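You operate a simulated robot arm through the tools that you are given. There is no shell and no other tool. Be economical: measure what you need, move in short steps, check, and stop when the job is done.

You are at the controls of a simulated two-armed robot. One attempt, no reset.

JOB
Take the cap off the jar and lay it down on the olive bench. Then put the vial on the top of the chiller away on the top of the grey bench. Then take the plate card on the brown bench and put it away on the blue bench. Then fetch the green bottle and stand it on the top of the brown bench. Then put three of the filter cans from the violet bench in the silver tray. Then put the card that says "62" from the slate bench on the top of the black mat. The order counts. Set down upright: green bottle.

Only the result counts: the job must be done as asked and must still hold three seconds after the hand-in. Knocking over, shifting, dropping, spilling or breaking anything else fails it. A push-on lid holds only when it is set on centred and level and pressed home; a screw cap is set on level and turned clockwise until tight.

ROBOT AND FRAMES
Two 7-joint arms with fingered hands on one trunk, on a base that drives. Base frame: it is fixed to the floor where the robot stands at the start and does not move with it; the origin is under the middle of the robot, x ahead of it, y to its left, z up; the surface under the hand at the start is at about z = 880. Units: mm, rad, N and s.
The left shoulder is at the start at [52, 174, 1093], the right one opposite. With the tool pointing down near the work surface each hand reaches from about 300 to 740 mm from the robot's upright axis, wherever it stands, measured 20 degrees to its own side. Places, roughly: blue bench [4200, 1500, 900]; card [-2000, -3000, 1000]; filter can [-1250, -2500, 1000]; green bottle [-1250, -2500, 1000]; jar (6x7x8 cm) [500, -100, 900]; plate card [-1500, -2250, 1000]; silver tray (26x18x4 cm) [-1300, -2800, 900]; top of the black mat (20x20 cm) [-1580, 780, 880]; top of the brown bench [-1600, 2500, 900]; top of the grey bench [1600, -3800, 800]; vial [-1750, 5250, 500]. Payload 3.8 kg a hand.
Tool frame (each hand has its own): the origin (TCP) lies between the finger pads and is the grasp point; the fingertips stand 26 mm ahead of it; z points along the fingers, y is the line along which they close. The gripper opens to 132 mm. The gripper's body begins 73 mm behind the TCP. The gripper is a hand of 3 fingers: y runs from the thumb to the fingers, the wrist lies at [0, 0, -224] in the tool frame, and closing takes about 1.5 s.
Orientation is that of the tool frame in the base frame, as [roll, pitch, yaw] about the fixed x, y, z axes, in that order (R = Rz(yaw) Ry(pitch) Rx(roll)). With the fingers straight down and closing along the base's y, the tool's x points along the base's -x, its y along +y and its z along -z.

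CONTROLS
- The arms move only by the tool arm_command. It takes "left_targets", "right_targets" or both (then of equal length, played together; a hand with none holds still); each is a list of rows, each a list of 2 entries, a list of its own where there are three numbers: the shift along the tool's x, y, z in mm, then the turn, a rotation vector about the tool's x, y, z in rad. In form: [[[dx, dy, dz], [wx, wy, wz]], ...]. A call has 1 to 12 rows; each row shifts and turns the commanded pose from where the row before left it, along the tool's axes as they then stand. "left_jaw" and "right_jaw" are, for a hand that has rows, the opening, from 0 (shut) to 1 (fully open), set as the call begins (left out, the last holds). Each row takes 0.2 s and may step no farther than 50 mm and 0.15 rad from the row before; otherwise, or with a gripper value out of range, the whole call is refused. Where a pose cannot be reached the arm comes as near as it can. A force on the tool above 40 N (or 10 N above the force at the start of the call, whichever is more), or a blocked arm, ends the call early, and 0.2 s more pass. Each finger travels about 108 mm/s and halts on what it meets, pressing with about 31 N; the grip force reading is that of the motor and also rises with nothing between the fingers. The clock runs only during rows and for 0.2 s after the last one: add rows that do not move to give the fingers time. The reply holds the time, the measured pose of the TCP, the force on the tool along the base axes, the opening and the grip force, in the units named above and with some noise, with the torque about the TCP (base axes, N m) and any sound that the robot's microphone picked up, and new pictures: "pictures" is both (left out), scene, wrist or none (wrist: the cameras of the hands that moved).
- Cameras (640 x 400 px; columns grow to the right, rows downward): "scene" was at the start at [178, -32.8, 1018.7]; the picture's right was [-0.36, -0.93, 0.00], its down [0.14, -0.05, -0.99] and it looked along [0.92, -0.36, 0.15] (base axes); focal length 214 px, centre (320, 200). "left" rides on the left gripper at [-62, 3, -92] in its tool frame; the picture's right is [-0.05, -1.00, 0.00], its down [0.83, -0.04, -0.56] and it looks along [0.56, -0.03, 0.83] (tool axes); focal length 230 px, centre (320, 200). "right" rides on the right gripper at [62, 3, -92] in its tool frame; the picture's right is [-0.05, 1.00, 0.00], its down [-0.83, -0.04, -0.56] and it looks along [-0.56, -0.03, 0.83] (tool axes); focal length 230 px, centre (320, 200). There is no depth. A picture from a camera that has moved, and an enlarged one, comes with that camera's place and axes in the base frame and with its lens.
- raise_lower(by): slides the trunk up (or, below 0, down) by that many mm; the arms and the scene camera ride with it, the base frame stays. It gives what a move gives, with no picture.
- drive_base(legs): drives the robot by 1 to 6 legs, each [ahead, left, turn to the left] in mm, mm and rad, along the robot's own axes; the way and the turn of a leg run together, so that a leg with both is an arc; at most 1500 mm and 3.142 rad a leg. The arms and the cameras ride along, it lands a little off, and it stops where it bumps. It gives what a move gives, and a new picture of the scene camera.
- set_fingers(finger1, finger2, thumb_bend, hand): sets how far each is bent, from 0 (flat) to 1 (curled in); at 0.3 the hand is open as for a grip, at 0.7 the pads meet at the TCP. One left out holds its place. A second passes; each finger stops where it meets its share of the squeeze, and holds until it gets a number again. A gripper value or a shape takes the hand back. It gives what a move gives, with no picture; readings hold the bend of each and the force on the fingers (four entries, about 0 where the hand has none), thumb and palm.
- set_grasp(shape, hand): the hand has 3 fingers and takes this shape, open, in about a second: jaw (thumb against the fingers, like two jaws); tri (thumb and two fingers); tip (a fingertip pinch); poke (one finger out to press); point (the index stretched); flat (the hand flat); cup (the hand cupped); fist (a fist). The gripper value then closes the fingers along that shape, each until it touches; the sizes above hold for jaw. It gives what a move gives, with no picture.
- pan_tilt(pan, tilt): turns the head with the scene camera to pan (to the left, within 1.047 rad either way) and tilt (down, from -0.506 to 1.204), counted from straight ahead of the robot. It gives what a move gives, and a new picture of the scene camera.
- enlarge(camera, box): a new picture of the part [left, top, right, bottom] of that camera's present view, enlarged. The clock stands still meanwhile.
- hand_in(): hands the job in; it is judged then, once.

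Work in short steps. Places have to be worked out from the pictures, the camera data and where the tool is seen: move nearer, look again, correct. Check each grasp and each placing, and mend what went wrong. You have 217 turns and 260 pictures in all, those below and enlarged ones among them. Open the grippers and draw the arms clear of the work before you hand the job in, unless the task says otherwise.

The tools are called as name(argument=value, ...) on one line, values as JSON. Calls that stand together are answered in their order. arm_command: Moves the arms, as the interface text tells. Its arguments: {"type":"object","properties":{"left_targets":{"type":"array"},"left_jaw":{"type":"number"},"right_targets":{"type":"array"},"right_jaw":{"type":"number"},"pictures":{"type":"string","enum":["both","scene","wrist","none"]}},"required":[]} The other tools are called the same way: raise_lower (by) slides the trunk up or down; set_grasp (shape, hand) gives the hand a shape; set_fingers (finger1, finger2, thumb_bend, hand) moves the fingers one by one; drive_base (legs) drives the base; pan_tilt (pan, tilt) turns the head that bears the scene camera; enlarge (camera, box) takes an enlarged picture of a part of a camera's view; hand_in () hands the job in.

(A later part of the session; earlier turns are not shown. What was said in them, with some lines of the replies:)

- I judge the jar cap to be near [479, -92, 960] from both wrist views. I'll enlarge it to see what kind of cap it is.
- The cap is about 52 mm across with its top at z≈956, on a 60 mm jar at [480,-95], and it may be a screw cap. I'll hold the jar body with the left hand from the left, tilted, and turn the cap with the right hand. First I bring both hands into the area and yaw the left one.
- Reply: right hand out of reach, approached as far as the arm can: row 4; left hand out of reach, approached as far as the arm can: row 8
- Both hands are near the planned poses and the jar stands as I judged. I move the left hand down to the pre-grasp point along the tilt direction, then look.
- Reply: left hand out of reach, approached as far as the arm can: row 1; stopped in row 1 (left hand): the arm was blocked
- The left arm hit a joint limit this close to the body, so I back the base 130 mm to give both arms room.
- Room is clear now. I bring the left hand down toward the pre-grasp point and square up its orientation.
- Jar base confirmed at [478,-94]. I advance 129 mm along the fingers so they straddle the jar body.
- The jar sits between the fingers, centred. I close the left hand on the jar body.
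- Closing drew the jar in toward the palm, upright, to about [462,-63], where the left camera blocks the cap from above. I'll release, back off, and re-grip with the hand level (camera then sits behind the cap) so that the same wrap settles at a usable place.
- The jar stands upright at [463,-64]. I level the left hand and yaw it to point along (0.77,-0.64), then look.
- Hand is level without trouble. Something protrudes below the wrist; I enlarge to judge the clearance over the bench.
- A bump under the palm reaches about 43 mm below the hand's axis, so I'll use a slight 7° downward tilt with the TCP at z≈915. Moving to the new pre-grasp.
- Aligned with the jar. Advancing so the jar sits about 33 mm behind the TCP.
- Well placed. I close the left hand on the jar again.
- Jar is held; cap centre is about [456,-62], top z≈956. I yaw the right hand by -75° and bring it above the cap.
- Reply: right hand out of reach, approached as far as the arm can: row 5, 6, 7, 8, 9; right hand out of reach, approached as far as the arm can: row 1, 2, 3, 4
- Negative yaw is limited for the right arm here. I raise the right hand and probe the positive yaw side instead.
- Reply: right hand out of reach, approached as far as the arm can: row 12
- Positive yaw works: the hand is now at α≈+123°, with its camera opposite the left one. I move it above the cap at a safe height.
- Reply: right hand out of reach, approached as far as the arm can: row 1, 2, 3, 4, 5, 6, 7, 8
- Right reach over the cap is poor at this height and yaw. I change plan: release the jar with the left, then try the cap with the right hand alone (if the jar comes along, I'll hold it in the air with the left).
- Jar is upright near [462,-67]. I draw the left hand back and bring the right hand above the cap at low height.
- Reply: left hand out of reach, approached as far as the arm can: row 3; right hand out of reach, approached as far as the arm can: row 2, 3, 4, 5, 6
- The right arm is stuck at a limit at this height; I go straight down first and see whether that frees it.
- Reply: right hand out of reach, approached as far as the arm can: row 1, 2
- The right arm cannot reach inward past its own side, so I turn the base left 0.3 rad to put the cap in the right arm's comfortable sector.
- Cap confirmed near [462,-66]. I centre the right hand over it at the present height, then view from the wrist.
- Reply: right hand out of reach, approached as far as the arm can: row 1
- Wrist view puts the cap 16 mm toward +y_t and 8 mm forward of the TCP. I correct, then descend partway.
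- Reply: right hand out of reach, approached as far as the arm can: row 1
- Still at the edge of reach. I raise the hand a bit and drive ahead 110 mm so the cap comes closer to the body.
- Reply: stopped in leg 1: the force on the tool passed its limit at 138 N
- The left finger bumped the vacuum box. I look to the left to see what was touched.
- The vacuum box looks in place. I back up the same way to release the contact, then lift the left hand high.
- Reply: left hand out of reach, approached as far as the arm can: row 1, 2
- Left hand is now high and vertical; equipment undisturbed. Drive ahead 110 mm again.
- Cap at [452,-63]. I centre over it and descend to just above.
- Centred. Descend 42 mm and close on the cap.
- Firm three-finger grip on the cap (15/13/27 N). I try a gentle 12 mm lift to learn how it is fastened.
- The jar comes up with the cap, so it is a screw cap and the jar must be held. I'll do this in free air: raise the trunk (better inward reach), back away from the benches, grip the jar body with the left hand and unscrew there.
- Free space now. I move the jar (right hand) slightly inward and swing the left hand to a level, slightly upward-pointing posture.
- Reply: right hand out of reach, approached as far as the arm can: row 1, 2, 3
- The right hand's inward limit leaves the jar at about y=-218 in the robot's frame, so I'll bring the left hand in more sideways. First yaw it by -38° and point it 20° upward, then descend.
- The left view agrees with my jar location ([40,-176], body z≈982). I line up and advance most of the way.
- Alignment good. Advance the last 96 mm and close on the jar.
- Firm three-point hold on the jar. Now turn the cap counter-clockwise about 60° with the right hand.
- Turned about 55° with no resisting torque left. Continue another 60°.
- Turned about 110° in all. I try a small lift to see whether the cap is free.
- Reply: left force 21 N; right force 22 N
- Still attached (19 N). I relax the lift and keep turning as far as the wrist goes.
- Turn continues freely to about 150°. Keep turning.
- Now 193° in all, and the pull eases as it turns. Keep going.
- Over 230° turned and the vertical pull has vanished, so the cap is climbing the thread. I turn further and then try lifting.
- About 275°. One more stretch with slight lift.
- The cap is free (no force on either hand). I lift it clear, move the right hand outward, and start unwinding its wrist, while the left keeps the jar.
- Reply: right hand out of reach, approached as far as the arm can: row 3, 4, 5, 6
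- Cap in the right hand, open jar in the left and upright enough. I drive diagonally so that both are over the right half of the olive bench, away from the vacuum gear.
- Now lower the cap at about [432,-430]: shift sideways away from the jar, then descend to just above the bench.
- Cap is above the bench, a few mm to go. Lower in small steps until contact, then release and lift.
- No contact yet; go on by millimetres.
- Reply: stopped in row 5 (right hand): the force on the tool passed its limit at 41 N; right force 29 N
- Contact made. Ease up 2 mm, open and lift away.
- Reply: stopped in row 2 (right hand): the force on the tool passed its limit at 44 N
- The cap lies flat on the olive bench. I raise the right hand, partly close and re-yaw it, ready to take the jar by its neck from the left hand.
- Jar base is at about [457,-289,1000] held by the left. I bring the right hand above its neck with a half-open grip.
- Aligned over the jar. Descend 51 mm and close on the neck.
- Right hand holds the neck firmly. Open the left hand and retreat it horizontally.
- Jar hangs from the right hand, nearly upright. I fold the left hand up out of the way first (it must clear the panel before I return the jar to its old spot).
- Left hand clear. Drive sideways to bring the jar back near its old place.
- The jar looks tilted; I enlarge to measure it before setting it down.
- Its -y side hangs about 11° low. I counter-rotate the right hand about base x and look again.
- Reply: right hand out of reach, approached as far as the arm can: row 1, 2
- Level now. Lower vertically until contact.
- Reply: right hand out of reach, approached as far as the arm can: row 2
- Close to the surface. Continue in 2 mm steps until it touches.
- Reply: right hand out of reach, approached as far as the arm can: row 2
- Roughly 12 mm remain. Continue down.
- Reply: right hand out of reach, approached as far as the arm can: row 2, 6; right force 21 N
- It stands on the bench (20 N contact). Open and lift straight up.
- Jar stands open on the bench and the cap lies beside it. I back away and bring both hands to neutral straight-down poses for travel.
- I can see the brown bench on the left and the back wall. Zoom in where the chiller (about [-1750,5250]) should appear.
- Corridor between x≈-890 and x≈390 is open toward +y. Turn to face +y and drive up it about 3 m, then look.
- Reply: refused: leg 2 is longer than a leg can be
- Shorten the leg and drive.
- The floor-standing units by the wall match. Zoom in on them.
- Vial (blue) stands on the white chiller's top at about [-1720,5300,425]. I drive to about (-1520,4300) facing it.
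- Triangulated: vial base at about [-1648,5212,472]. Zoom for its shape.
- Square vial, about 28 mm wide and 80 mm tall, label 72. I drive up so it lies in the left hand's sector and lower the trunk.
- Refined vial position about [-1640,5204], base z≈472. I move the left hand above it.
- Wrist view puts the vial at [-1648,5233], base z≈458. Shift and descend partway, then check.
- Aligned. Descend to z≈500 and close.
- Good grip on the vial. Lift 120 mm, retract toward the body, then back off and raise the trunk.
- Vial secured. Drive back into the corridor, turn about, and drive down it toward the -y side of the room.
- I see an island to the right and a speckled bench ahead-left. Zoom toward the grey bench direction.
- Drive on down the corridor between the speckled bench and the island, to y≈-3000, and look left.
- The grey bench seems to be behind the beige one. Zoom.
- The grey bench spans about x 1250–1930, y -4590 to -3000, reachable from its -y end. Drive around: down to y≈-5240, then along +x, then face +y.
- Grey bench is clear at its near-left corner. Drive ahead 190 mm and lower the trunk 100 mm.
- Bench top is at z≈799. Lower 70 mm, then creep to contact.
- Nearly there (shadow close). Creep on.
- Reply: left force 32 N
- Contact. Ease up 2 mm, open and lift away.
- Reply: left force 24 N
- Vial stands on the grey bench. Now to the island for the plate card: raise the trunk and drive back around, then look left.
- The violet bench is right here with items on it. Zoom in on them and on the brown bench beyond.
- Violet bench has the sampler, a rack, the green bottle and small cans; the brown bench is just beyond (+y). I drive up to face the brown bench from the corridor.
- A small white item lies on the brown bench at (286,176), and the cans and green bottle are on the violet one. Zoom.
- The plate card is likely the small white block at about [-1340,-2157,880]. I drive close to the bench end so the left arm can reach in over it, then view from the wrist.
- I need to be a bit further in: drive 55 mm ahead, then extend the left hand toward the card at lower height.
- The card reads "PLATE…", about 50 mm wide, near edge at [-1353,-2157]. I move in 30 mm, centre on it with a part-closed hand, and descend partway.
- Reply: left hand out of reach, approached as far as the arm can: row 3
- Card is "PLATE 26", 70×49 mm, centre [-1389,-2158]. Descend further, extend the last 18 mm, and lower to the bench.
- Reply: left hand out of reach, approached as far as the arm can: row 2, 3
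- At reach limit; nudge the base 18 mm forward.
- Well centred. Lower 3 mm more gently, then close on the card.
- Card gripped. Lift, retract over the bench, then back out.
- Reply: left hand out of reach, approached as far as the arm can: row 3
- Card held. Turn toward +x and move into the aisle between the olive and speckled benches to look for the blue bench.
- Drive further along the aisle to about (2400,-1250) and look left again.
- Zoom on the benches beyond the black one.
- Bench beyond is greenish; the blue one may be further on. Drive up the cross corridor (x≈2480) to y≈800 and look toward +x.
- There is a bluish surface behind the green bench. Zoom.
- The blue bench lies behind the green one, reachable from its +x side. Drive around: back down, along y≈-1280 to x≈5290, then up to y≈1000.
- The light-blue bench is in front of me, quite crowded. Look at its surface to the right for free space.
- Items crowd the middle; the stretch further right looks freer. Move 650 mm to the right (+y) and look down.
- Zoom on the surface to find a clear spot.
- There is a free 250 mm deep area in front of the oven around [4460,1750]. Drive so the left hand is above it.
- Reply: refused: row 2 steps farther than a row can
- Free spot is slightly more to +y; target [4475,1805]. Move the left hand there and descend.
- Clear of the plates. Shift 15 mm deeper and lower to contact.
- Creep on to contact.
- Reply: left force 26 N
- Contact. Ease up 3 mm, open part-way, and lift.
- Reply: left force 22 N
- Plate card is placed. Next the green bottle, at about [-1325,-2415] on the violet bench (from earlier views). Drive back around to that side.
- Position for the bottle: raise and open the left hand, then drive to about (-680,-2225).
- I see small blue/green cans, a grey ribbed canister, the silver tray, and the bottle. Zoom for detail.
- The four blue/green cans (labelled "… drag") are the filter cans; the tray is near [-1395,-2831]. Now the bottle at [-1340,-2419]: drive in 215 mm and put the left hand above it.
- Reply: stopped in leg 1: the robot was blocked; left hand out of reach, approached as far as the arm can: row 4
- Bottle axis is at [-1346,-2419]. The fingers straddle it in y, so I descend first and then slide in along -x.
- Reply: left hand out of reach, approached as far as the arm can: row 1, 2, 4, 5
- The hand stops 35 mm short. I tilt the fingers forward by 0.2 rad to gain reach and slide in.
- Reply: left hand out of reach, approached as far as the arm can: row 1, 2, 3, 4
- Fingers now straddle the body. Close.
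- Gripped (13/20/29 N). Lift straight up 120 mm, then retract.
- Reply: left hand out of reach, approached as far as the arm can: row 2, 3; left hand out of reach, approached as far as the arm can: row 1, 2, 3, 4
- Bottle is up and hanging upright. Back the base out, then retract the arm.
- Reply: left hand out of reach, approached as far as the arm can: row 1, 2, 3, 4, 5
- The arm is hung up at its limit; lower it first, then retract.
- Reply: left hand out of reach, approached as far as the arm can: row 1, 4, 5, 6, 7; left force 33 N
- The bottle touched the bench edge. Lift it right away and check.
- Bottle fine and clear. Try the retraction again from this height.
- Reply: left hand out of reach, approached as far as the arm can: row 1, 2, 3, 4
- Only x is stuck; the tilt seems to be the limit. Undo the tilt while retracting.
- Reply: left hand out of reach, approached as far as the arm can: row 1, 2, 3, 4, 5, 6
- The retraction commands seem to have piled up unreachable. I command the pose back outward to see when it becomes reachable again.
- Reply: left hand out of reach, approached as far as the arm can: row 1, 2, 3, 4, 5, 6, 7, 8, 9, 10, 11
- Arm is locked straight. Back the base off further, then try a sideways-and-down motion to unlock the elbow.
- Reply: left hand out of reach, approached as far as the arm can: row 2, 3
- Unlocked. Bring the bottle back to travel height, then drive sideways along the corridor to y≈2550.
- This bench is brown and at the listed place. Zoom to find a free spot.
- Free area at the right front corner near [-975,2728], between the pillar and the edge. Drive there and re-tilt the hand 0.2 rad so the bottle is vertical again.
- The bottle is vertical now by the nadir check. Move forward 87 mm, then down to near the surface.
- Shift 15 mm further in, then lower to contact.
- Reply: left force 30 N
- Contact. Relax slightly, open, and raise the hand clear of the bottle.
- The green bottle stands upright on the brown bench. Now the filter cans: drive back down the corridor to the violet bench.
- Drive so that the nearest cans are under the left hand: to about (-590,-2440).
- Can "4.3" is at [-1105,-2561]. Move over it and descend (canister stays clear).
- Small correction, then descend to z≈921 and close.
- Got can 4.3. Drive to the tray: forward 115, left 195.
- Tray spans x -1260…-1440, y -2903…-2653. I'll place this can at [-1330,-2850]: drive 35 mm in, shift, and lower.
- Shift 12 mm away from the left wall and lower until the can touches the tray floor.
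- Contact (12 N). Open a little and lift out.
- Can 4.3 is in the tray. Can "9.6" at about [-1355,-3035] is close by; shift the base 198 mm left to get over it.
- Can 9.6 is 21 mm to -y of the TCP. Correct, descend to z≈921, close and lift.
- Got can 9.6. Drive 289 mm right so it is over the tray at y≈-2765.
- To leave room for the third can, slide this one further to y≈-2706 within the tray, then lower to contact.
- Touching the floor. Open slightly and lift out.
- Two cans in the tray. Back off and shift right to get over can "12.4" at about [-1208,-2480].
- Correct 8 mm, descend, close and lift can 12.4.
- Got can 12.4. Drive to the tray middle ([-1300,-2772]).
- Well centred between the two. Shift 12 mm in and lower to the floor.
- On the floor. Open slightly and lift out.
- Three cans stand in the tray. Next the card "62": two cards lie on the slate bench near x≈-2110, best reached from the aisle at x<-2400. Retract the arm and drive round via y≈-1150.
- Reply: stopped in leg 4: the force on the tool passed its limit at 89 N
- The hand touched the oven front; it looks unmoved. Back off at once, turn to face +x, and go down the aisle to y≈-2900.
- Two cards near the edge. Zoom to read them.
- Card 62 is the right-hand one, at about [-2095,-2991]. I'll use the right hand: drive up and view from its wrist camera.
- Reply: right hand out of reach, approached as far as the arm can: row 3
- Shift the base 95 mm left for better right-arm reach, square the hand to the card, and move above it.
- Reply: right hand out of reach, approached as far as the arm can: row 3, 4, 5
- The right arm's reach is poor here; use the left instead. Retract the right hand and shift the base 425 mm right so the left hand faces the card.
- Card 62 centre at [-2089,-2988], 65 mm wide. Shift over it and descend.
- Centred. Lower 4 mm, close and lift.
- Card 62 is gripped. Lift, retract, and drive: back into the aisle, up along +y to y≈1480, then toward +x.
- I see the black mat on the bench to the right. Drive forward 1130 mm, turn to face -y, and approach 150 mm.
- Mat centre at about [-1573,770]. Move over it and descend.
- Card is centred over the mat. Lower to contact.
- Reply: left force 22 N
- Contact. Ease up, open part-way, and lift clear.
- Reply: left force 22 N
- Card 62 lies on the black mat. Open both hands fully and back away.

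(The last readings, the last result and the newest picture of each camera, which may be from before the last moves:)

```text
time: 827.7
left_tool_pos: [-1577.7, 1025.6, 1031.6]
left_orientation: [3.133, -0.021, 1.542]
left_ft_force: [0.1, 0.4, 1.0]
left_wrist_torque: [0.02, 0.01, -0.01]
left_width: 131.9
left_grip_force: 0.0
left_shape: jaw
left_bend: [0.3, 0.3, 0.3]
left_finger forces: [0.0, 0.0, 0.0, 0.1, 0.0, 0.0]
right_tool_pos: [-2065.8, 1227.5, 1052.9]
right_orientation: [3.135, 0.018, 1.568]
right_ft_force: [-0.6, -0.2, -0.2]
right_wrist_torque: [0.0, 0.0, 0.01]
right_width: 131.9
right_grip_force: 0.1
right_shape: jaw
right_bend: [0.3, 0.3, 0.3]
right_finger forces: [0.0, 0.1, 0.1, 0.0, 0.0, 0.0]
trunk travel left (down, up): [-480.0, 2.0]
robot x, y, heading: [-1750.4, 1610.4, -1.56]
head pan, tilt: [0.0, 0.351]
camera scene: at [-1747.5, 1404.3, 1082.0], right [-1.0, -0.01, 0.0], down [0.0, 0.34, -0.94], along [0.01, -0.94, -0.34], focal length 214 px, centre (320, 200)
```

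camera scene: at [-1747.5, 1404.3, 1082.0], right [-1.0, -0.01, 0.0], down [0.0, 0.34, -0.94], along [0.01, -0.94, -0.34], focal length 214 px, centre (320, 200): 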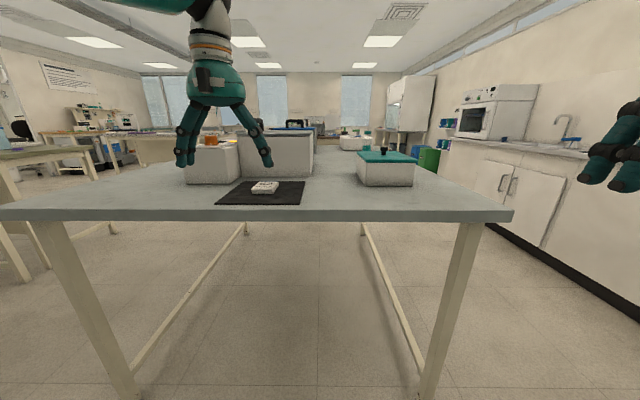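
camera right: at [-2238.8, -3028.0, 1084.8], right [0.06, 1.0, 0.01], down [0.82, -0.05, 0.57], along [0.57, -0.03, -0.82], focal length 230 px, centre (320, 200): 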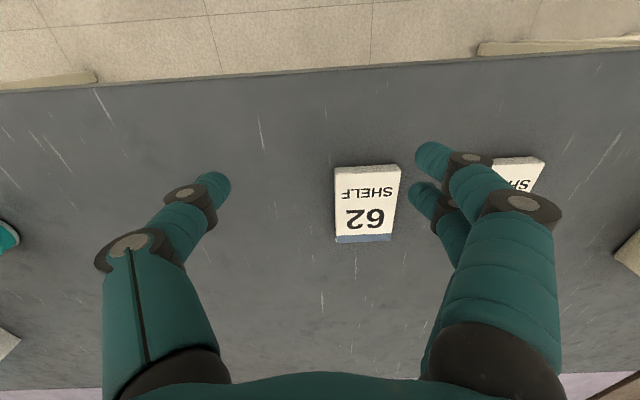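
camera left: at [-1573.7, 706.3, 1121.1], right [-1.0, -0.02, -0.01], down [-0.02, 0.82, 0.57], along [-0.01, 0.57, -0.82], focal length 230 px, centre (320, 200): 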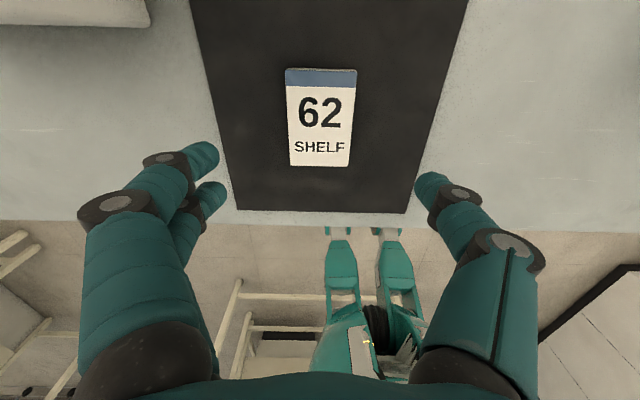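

All steps are done in order, both hands are open and clear. Handing in.

hand_in()

```text
The job is handed in.
```

I did all six steps in order and handed the job in; each item was in place when I last saw it, but I don't know the verdict.

- **Possible disturbance:** a hand bumped the vacuum box (138 N) and, later, the oven front (89 N). The base was also blocked once at the violet/brown bench corner. Nothing looked moved or damaged afterwards, but I only judged that from the pictures.
- **Jar:** it was lifted and carried to unscrew the cap, then stood back near its old place, about 5–6 cm off.
- **Brown bench:** there are two brown-topped benches. I put the bottle on the one at the listed [-1600, 2500], not the one the plate card came from.
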